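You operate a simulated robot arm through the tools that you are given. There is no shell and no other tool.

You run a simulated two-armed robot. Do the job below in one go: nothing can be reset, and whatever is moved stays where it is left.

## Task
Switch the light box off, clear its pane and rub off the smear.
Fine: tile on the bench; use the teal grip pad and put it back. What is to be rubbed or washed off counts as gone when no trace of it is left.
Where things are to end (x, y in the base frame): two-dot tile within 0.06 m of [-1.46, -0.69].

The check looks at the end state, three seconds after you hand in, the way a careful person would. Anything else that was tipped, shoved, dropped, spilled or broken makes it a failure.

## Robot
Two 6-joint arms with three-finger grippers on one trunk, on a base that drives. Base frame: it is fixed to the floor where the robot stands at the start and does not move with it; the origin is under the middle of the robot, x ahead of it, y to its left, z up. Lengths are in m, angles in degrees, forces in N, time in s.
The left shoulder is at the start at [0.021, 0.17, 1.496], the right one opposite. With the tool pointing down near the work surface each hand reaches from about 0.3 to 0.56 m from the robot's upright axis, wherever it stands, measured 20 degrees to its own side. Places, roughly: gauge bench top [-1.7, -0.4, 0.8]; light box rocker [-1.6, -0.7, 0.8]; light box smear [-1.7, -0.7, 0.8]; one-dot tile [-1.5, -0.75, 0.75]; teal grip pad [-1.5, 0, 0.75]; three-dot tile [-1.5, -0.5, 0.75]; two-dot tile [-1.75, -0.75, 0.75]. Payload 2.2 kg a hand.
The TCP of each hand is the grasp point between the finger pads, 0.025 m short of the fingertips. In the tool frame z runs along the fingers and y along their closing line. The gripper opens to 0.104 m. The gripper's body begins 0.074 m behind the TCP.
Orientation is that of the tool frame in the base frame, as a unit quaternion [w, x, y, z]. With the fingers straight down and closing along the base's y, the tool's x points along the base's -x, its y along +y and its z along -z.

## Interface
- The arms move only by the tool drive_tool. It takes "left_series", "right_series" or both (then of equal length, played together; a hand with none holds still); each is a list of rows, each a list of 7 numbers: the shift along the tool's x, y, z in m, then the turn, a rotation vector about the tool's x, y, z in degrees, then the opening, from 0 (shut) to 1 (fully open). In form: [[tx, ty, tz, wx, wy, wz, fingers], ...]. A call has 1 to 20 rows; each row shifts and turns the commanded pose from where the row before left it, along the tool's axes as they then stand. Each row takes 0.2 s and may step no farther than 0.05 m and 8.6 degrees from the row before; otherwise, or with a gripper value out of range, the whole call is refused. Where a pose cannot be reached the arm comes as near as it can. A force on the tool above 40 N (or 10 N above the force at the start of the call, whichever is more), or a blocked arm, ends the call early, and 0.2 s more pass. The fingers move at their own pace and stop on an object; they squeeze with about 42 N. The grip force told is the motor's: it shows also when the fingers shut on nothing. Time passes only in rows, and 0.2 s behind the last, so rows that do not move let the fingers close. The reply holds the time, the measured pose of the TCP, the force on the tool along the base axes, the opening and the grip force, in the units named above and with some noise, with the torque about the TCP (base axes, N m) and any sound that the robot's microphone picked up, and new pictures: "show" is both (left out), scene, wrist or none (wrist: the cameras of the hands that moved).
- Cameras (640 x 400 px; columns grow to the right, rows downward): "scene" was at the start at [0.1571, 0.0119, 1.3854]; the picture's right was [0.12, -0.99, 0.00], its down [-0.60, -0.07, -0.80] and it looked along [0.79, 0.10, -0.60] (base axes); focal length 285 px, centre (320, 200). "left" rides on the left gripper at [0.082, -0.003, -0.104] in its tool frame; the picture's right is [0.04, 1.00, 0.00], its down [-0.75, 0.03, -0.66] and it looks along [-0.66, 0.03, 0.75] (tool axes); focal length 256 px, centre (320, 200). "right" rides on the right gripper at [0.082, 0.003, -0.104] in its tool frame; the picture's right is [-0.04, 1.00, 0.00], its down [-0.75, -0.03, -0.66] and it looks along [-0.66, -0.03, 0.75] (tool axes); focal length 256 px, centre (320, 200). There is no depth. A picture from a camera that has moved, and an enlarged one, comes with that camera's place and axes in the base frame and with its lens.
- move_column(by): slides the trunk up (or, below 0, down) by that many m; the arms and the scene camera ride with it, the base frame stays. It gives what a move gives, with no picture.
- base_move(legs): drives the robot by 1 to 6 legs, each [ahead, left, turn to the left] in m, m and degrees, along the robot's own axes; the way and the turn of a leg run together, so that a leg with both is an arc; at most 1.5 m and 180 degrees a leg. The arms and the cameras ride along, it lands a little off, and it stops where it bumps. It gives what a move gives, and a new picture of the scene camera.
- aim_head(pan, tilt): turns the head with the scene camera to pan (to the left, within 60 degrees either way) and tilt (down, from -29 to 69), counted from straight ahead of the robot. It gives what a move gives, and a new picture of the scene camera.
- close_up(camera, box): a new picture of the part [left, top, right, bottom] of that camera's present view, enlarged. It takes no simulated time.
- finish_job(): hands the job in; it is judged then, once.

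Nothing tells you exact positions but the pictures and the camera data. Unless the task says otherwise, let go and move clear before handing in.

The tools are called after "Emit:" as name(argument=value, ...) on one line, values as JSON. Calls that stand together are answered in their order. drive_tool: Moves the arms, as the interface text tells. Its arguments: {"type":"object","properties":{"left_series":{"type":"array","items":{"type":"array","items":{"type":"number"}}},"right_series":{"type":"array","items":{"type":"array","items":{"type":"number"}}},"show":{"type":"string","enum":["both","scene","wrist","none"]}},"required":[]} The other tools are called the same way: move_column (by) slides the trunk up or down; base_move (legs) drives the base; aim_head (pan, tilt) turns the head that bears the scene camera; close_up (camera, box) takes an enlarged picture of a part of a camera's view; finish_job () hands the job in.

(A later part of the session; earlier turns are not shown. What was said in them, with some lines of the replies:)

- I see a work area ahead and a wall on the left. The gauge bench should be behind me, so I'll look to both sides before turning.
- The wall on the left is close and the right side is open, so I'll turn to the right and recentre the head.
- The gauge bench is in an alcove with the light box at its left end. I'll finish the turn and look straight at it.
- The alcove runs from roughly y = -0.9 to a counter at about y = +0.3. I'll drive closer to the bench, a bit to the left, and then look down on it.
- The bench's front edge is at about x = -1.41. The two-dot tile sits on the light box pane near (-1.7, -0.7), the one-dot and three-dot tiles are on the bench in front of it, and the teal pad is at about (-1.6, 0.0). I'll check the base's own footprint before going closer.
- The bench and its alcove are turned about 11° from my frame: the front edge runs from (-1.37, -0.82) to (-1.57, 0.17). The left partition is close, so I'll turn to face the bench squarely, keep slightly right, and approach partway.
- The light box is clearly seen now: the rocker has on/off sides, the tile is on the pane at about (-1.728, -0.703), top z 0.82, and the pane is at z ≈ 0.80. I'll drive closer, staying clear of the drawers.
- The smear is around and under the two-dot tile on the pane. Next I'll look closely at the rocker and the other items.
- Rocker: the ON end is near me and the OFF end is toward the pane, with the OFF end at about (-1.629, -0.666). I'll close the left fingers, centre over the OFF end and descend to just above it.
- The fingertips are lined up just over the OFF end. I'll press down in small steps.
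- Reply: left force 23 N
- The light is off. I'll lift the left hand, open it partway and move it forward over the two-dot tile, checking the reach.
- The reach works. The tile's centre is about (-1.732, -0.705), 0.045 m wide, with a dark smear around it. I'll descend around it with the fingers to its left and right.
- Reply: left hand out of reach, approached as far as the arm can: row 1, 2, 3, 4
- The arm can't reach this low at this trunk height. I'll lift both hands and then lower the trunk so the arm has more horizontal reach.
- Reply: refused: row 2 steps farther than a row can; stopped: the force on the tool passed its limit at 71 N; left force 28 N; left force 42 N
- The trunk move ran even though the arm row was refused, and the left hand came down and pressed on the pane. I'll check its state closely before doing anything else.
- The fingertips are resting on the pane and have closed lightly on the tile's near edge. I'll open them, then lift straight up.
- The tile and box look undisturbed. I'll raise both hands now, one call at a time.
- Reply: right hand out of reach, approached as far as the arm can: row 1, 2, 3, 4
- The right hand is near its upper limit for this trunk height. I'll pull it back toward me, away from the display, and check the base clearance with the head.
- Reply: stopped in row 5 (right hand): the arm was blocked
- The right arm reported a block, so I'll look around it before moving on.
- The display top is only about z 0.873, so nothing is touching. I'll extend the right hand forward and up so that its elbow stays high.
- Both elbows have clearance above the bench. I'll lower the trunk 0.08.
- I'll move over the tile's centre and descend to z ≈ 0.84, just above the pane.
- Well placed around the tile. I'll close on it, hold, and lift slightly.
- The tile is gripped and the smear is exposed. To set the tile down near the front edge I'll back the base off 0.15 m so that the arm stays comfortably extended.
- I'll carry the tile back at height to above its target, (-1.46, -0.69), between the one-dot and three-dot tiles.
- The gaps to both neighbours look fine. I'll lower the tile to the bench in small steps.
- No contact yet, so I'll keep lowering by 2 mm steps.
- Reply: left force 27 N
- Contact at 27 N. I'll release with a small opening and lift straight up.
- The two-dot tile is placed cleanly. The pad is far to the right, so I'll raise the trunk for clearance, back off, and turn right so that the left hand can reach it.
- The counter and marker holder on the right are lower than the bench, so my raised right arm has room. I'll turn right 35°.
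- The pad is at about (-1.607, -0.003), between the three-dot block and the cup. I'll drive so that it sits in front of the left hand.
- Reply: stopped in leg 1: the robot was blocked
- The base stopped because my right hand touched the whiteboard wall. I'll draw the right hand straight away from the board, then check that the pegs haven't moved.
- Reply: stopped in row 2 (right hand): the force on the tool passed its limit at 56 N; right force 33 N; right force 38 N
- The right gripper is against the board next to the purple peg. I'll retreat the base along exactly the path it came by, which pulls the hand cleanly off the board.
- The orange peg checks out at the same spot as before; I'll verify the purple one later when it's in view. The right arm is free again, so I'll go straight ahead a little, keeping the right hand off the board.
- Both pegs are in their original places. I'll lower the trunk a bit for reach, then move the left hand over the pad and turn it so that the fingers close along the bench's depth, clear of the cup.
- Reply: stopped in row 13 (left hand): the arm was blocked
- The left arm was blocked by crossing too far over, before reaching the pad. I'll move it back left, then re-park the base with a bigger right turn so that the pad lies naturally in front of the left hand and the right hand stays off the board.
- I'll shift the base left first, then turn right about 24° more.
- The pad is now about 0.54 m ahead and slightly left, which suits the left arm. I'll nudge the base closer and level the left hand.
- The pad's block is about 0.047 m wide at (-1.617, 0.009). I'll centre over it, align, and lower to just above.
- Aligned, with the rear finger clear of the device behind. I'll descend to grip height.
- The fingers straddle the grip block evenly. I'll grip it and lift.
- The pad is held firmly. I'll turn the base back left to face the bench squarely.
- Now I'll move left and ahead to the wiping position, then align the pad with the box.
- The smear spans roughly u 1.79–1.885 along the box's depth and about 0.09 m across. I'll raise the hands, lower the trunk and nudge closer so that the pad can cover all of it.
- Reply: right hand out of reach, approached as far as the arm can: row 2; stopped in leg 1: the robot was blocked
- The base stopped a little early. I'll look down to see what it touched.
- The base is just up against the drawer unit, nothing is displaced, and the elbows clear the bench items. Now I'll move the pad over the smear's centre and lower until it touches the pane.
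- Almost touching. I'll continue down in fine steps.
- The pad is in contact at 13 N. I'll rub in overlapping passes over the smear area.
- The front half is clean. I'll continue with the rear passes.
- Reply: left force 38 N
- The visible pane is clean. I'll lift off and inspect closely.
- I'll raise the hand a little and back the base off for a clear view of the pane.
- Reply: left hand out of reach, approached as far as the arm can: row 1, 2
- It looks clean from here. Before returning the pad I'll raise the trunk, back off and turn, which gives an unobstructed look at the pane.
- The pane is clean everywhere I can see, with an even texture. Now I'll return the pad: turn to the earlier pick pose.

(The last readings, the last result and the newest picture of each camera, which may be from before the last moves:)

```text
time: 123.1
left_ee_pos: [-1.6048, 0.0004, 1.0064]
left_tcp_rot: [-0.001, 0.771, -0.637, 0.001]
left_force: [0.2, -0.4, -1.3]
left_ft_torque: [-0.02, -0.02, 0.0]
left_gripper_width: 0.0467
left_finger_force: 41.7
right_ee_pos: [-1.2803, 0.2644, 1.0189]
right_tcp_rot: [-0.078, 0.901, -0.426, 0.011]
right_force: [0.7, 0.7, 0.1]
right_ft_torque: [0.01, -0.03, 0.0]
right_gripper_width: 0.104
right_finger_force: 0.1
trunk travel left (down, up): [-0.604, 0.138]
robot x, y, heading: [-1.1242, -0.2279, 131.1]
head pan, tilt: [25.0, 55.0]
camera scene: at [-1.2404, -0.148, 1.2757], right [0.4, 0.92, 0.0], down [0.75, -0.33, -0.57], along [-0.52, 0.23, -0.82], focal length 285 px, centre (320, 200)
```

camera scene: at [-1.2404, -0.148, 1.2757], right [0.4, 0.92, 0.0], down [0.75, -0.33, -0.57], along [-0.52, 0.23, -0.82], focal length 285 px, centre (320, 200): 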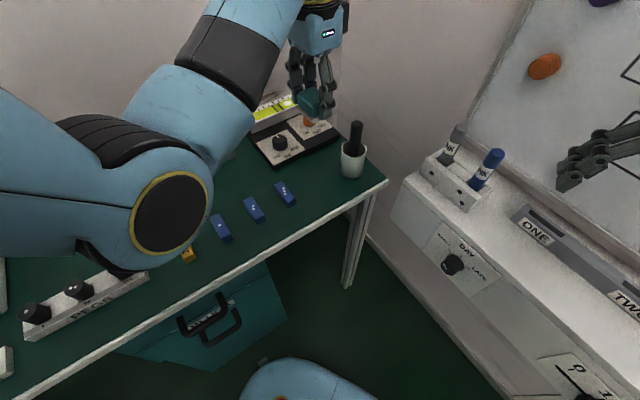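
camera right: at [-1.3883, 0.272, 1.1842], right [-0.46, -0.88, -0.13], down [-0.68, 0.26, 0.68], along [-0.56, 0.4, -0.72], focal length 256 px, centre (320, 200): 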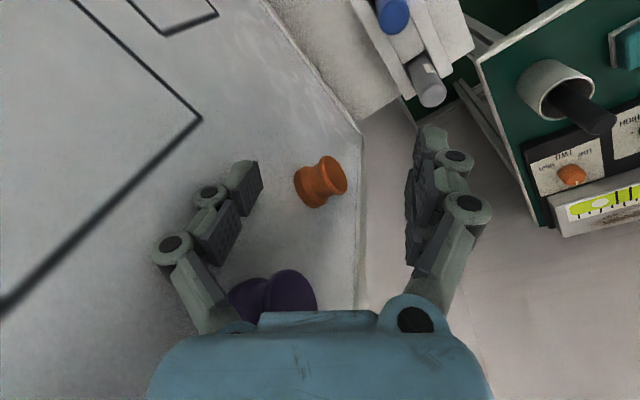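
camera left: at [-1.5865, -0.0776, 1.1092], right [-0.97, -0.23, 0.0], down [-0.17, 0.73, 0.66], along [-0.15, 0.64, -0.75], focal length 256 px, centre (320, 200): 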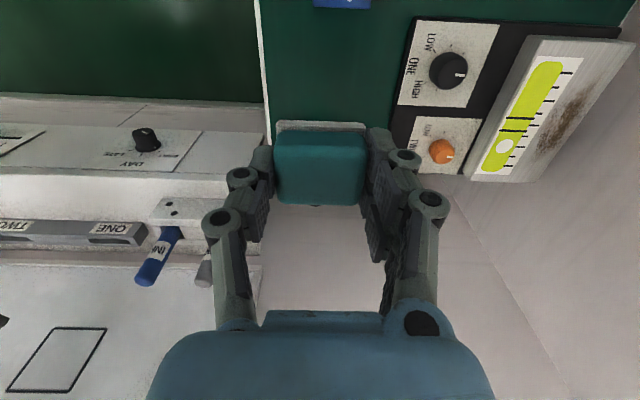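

I'm above the pad's original spot. I'll correct by 1 cm and lower to just above the bench.

Emit:
drive_tool(left_series=[[-0.0097, 0.0102, 0, 0, 0, 0, 0.3], [0, 0, 0.04, 0, 0, 0, 0.3], [0, 0, 0.04, 0, 0, 0, 0.3], [0, 0, 0.04, 0, 0, 0, 0.3], [0, 0, 0.04, 0, 0, 0, 0.3], [0, 0, 0.035, 0, 0, 0, 0.3], [0, 0, 0, 0, 0, 0, 0.3]])

Emit:
close_up(camera="scene", box=[240, 110, 400, 210])

```text
time: 124.7
left_ee_pos: [-1.6149, 0.0071, 0.8101]
left_tcp_rot: [-0.001, 0.772, -0.636, 0.0]
left_force: [-0.5, 0.4, 0.6]
left_ft_torque: [0.0, 0.02, -0.02]
left_gripper_width: 0.0467
left_finger_force: 42.3
right_ee_pos: [-1.2798, 0.2644, 1.0186]
right_tcp_rot: [-0.077, 0.902, -0.425, 0.012]
right_force: [-0.9, 0.1, -0.3]
right_ft_torque: [-0.01, 0.01, -0.02]
right_gripper_width: 0.1042
right_finger_force: 0.1
trunk travel left (down, up): [-0.604, 0.138]
robot x, y, heading: [-1.1238, -0.2305, 131.2]
head pan, tilt: [25.0, 55.0]
camera scene: at [-1.24, -0.1481, 1.2757], right [0.4, 0.91, 0.0], down [0.75, -0.33, -0.57], along [-0.52, 0.23, -0.82], focal length 285 px, centre (320, 200)
camera left: at [-1.5974, -0.0719, 0.9137], right [-0.97, -0.23, 0.0], down [-0.17, 0.73, 0.66], along [-0.15, 0.64, -0.75], focal length 256 px, centre (320, 200)
```

scene: 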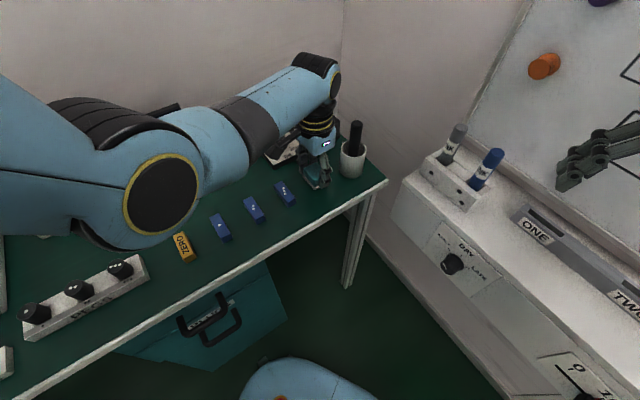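
left: 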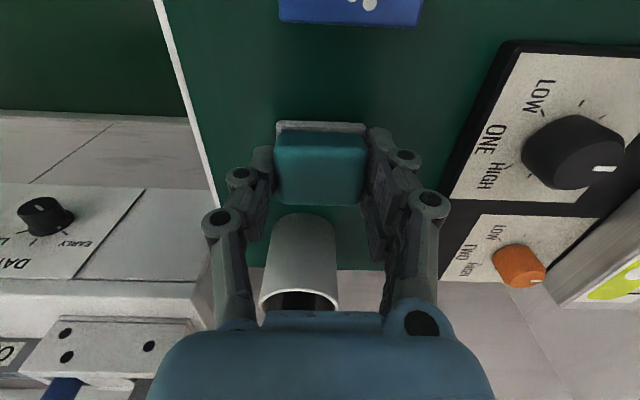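

```text
4.00 times, centred on (320, 160) of scene
camera zoom: at [-1.24, -0.1481, 1.2757], right [0.4, 0.91, 0.0], down [0.75, -0.33, -0.57], along [-0.52, 0.23, -0.82], focal length 1139 px, centre (320, 360)
```

zoom: 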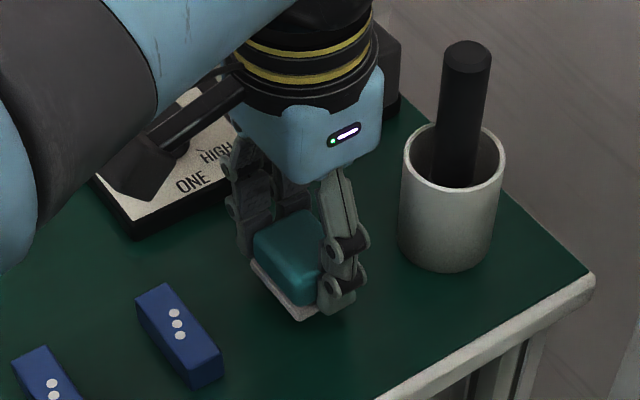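

I'll lower it the last bit onto the bench.

Emit:
drive_tool(left_series=[[-0.001, 0.001, 0.01, 0, 0, 0, 0.3], [0, 0, 0.004, 0, 0, 0, 0.3], [0, 0, 0.002, 0, 0, 0, 0.3], [0, 0, 0.0015, 0, 0, 0, 0.3]], show="none")

```text
time: 125.7
left_ee_pos: [-1.6173, 0.0081, 0.7934]
left_tcp_rot: [-0.002, 0.772, -0.635, 0.001]
left_force: [-0.4, -0.1, 0.4]
left_ft_torque: [0.03, 0.07, 0.0]
left_gripper_width: 0.0464
left_finger_force: 41.8
right_ee_pos: [-1.2801, 0.2647, 1.0191]
right_tcp_rot: [-0.078, 0.901, -0.427, 0.011]
right_force: [-0.8, 0.1, -0.2]
right_ft_torque: [0.03, 0.01, -0.02]
right_gripper_width: 0.1039
right_finger_force: 0.0
trunk travel left (down, up): [-0.604, 0.138]
robot x, y, heading: [-1.131, -0.2336, 131.2]
head pan, tilt: [25.0, 55.0]
```

Emit:
drive_tool(left_series=[[0, 0, 0.001, 0, 0, 0, 0.3], [0, 0, 0.001, 0, 0, 0, 0.3]], show="none")

```text
time: 126.3
left_ee_pos: [-1.617, 0.0085, 0.794]
left_tcp_rot: [0.0, 0.771, -0.636, -0.002]
left_force: [-0.3, -3.5, 18.1]
left_ft_torque: [-0.19, -0.14, 0.02]
left_gripper_width: 0.0466
left_finger_force: 41.7
right_ee_pos: [-1.2797, 0.2635, 1.0201]
right_tcp_rot: [-0.078, 0.901, -0.426, 0.01]
right_force: [-0.4, -0.2, -0.1]
right_ft_torque: [0.01, -0.01, -0.03]
right_gripper_width: 0.1039
right_finger_force: 0.0
trunk travel left (down, up): [-0.604, 0.138]
robot x, y, heading: [-1.1315, -0.2327, 131.3]
head pan, tilt: [25.0, 55.0]
```

The pad is seated, with 18 N of contact. I'll release and lift away.

Emit:
drive_tool(left_series=[[0, 0, -0.001, 0, 0, 0, 0.75], [0, 0, 0, 0, 0, 0, 0.75], [0, 0, 0, 0, 0, 0, 0.75], [0, 0, -0.02, 0, 0, 0, 0.75], [0, 0, -0.05, 0, 0, 0, 0.75], [0, 0, -0.05, 0, 0, 0, 0.75], [0, 0, -0.05, 0, 0, 0, 0.75], [0, 0, -0.03, 0, 0, 0, 0.75], [0, 0, 0, 0, 0, 0, 0.75]])

Emit:
close_up(camera="scene", box=[240, 110, 400, 210])

```text
time: 128.3
left_ee_pos: [-1.6174, 0.0087, 0.9899]
left_tcp_rot: [-0.001, 0.772, -0.636, 0.0]
left_force: [-0.1, -0.2, -0.3]
left_ft_torque: [0.0, -0.02, -0.04]
left_gripper_width: 0.0779
left_finger_force: 0.1
right_ee_pos: [-1.2791, 0.2639, 1.0196]
right_tcp_rot: [-0.077, 0.901, -0.426, 0.012]
right_force: [0.0, 0.2, -0.3]
right_ft_torque: [-0.01, -0.03, 0.0]
right_gripper_width: 0.1042
right_finger_force: 0.1
trunk travel left (down, up): [-0.604, 0.138]
robot x, y, heading: [-1.1241, -0.2299, 131.1]
head pan, tilt: [25.0, 55.0]
camera scene: at [-1.2403, -0.148, 1.2756], right [0.4, 0.91, 0.0], down [0.75, -0.33, -0.57], along [-0.52, 0.23, -0.82], focal length 285 px, centre (320, 200)
camera left: at [-1.5982, -0.0704, 1.0947], right [-0.97, -0.23, 0.0], down [-0.17, 0.73, 0.66], along [-0.15, 0.64, -0.75], focal length 256 px, centre (320, 200)
```

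scene: 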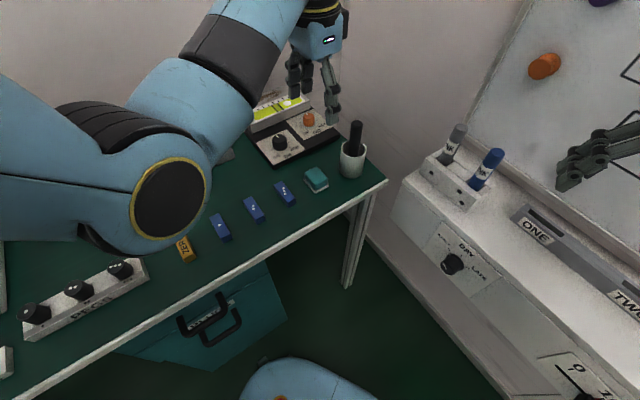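
left: 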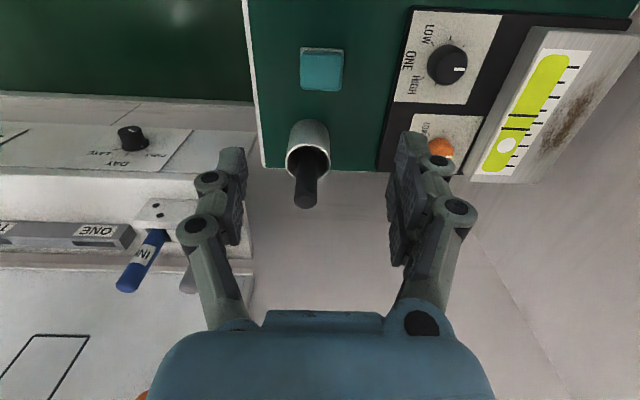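

```text
4.00 times, centred on (320, 160) of scene
camera zoom: at [-1.2403, -0.148, 1.2756], right [0.4, 0.91, 0.0], down [0.75, -0.33, -0.57], along [-0.52, 0.23, -0.82], focal length 1139 px, centre (320, 360)
```

zoom: 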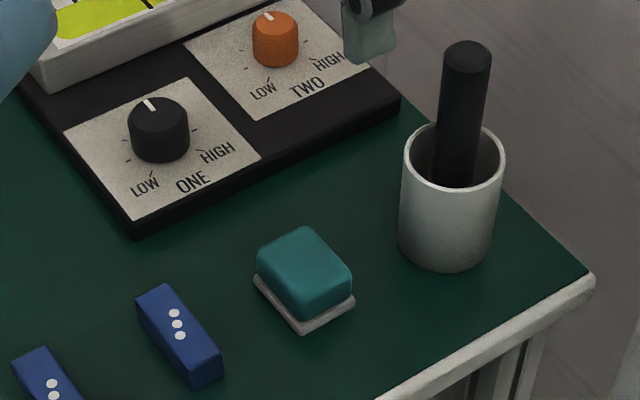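

The pad is back where it was. I'll raise the trunk, back away, and turn to face the bench for a final inspection.

Emit:
move_column(by=0.12)

Emit:
base_move(legs=[[-0.1, -0.173, 0], [0, 0, 60]])

Emit:
aim_head(pan=12, tilt=40)

Emit:
close_up(camera="scene", box=[160, 80, 400, 230])

```text
time: 129.8
left_ee_pos: [-1.6179, 0.0089, 1.1116]
left_tcp_rot: [0.0, 0.772, -0.636, 0.0]
left_force: [-0.8, -0.5, 0.1]
left_ft_torque: [-0.03, 0.0, -0.01]
left_gripper_width: 0.0779
left_finger_force: 0.0
right_ee_pos: [-1.2794, 0.2646, 1.1377]
right_tcp_rot: [-0.077, 0.901, -0.426, 0.012]
right_force: [0.0, 0.2, 0.3]
right_ft_torque: [-0.01, -0.02, -0.02]
right_gripper_width: 0.1039
right_finger_force: 0.1
trunk travel left (down, up): [-0.724, 0.018]
robot x, y, heading: [-1.1257, -0.2247, 131.0]
head pan, tilt: [25.0, 55.0]
```

```text
time: 134.1
left_ee_pos: [-1.3718, -0.5028, 1.1124]
left_tcp_rot: [-0.001, 0.988, -0.156, 0.0]
left_force: [-0.7, -0.3, 0.3]
left_ft_torque: [0.01, 0.02, -0.01]
left_gripper_width: 0.0778
left_finger_force: 0.1
right_ee_pos: [-1.433, -0.0835, 1.1379]
right_tcp_rot: [-0.072, 0.993, 0.091, -0.03]
right_force: [0.4, -0.4, 0.6]
right_ft_torque: [-0.01, -0.06, 0.01]
right_gripper_width: 0.104
right_finger_force: 0.1
trunk travel left (down, up): [-0.724, 0.018]
robot x, y, heading: [-0.9277, -0.1924, -167.7]
head pan, tilt: [25.0, 55.0]
camera scene: at [-1.0508, -0.2482, 1.3959], right [-0.6, 0.8, 0.0], down [0.65, 0.49, -0.57], along [-0.46, -0.35, -0.82], focal length 285 px, centre (320, 200)
```

scene: 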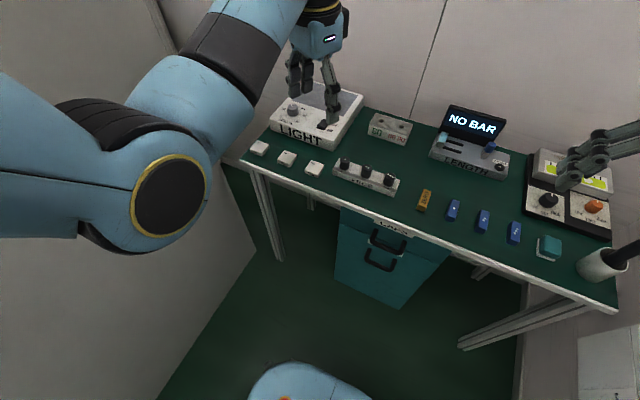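

```text
time: 134.9
left_ee_pos: [-1.3732, -0.5012, 1.1123]
left_tcp_rot: [-0.001, 0.988, -0.156, 0.0]
left_force: [0.4, -0.5, 0.1]
left_ft_torque: [-0.04, 0.02, 0.02]
left_gripper_width: 0.0782
left_finger_force: 0.2
right_ee_pos: [-1.4326, -0.0833, 1.1405]
right_tcp_rot: [-0.073, 0.993, 0.09, -0.029]
right_force: [-0.1, 0.4, 0.3]
right_ft_torque: [-0.01, -0.03, 0.02]
right_gripper_width: 0.1037
right_finger_force: 0.1
trunk travel left (down, up): [-0.724, 0.018]
robot x, y, heading: [-0.9309, -0.1914, -167.7]
head pan, tilt: [12.0, 40.0]
camera scene: at [-1.0709, -0.2394, 1.4165], right [-0.41, 0.91, 0.0], down [0.59, 0.26, -0.77], along [-0.7, -0.31, -0.64], focal length 285 px, centre (320, 200)
```

scene: 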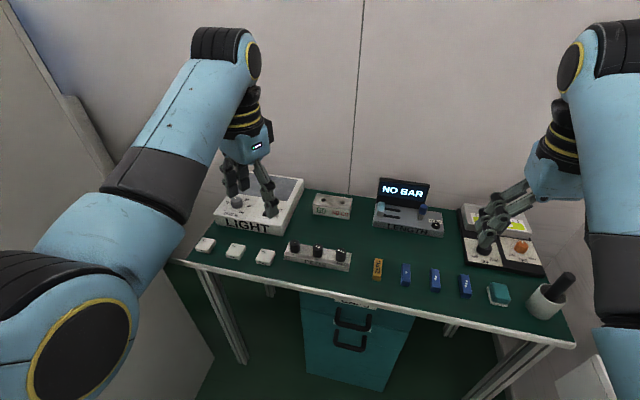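

```text
2.67 times, centred on (280, 155) of scene
camera zoom: at [-1.0709, -0.2394, 1.4165], right [-0.41, 0.91, 0.0], down [0.59, 0.26, -0.77], along [-0.7, -0.31, -0.64], focal length 759 px, centre (427, 320)
```

zoom: 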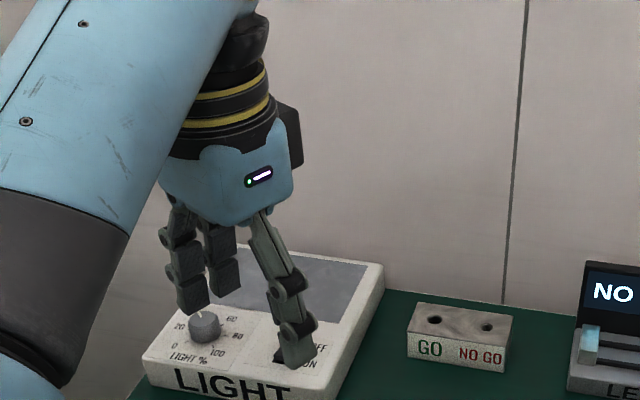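

One finger still hides part of the pane, so I'll shift left and use the wrist camera too.

Emit:
base_move(legs=[[0.08, 0.12, -1]])

Emit:
close_up(camera="left", box=[0, 0, 640, 400])

Emit:
close_up(camera="scene", box=[190, 140, 350, 240])

```text
time: 136.2
left_ee_pos: [-1.4339, -0.6255, 1.1123]
left_tcp_rot: [-0.001, 0.986, -0.166, 0.0]
left_force: [-0.4, 0.2, -0.2]
left_ft_torque: [0.02, 0.01, 0.03]
left_gripper_width: 0.0782
left_finger_force: 0.1
right_ee_pos: [-1.4854, -0.2057, 1.1394]
right_tcp_rot: [-0.074, 0.994, 0.081, -0.028]
right_force: [0.2, -1.1, 0.5]
right_ft_torque: [0.02, -0.03, -0.03]
right_gripper_width: 0.104
right_finger_force: 0.1
trunk travel left (down, up): [-0.724, 0.018]
robot x, y, heading: [-0.9787, -0.3212, -168.8]
head pan, tilt: [12.0, 40.0]
camera scene: at [-1.1279, -0.3692, 1.4166], right [-0.39, 0.92, 0.0], down [0.59, 0.25, -0.77], along [-0.7, -0.3, -0.64], focal length 285 px, centre (320, 200)
```

scene: 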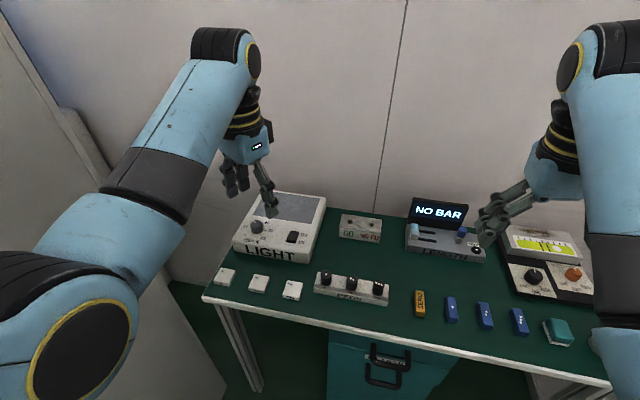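

```text
1.00 times, centred on (320, 200) of left (not enlarged: the box is as wide or as high as the picture)
camera zoom: at [-1.3571, -0.649, 1.2154], right [-0.29, -0.96, 0.0], down [-0.72, 0.22, 0.66], along [-0.63, 0.19, -0.75], focal length 256 px, centre (320, 200)
```

zoom: 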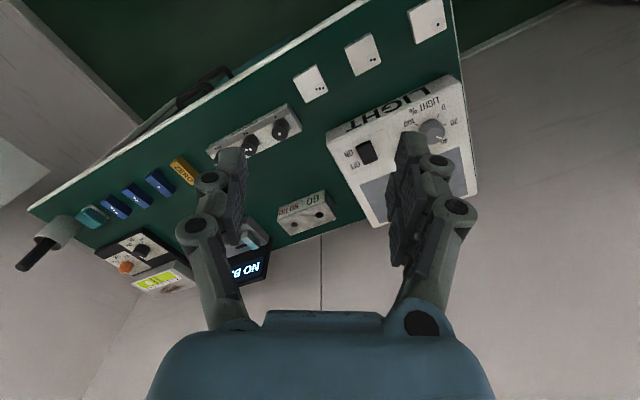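

```text
4.00 times, centred on (270, 190) of scene
camera zoom: at [-1.1279, -0.3692, 1.4166], right [-0.39, 0.92, 0.0], down [0.59, 0.25, -0.77], along [-0.7, -0.3, -0.64], focal length 1139 px, centre (520, 240)
```

zoom: 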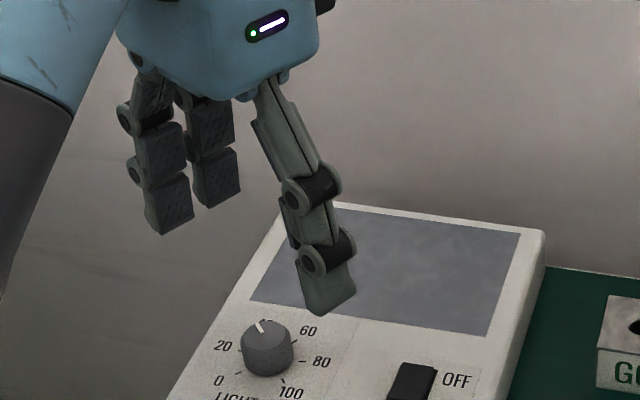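

The pane looks clear, the rocker is off and the tiles are in place. One last high-zoom look at the pane and the front row.

Emit:
close_up(camera="scene", box=[264, 185, 328, 225])

Emit:
close_up(camera="scene", box=[200, 200, 400, 325])

Emit:
close_up(camera="scene", box=[400, 190, 600, 390])

```text
10.00 times, centred on (296, 205) of scene
camera zoom: at [-1.1279, -0.3692, 1.4166], right [-0.39, 0.92, 0.0], down [0.59, 0.25, -0.77], along [-0.7, -0.3, -0.64], focal length 2848 px, centre (560, 150)
```

zoom: 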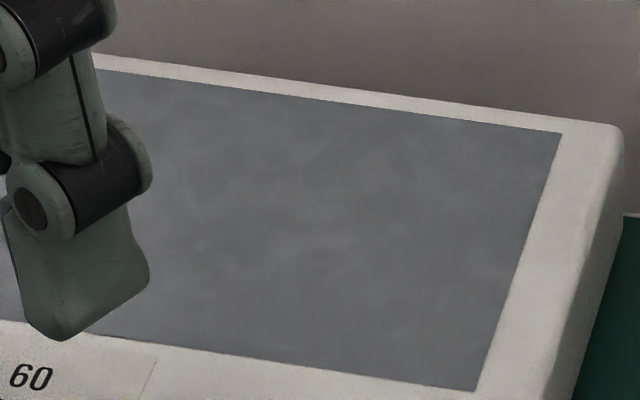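

```text
3.20 times, centred on (300, 262) of scene
camera zoom: at [-1.1279, -0.3692, 1.4166], right [-0.39, 0.92, 0.0], down [0.59, 0.25, -0.77], along [-0.7, -0.3, -0.64], focal length 911 px, centre (384, 0)
```

zoom: 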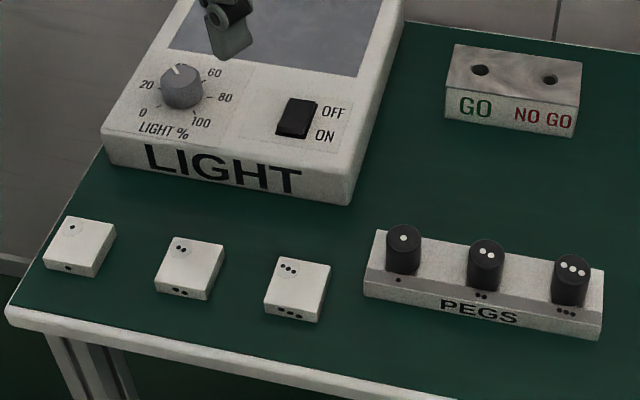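

```text
2.00 times, centred on (500, 290) of scene
camera zoom: at [-1.1279, -0.3692, 1.4166], right [-0.39, 0.92, 0.0], down [0.59, 0.25, -0.77], along [-0.7, -0.3, -0.64], focal length 570 px, centre (-40, 20)
```

zoom: 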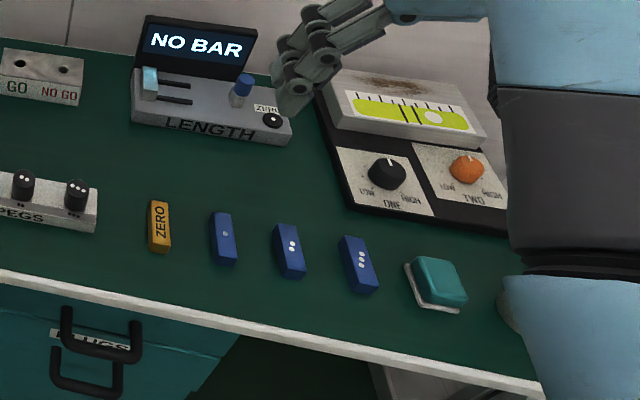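

The light is off, the pane is clear with no trace of the smear, the two-dot tile sits at its target and the pad is back in its place. Both hands are empty and clear, so I'm handing in.

Emit:
finish_job()

```text
The job is handed in.
```

The job is handed in, and everything you asked for looked right at my last check. I haven't seen the judging result.

- **Light box:** the rocker is on OFF and the pane is dark.
- **Tile:** the two-dot tile is off the pane. I released it at about (-1.463, -0.685), less than 1 cm from the target, between the one-dot and three-dot tiles.
- **Smear:** I rubbed it off with the teal pad. Close-up views from several angles showed no trace left, though a finger hid a small strip at the pane's left edge in the final one. That strip was away from the smear and looked clean earlier.
- **Pad:** I set it back within a few millimetres of where it was.

Three unplanned contacts happened along the way:

- **Fingers on the pane:** the left fingertips pressed on it, with forces up to 71 N, when I lowered the trunk too early. The pane looks undamaged.
- **Right hand on the whiteboard:** it bumped the board near the orange and purple pegs. Both pegs checked out in their original places.
- **Base against the drawers:** it stopped when it apparently touched the drawer unit under the bench. I saw nothing move.
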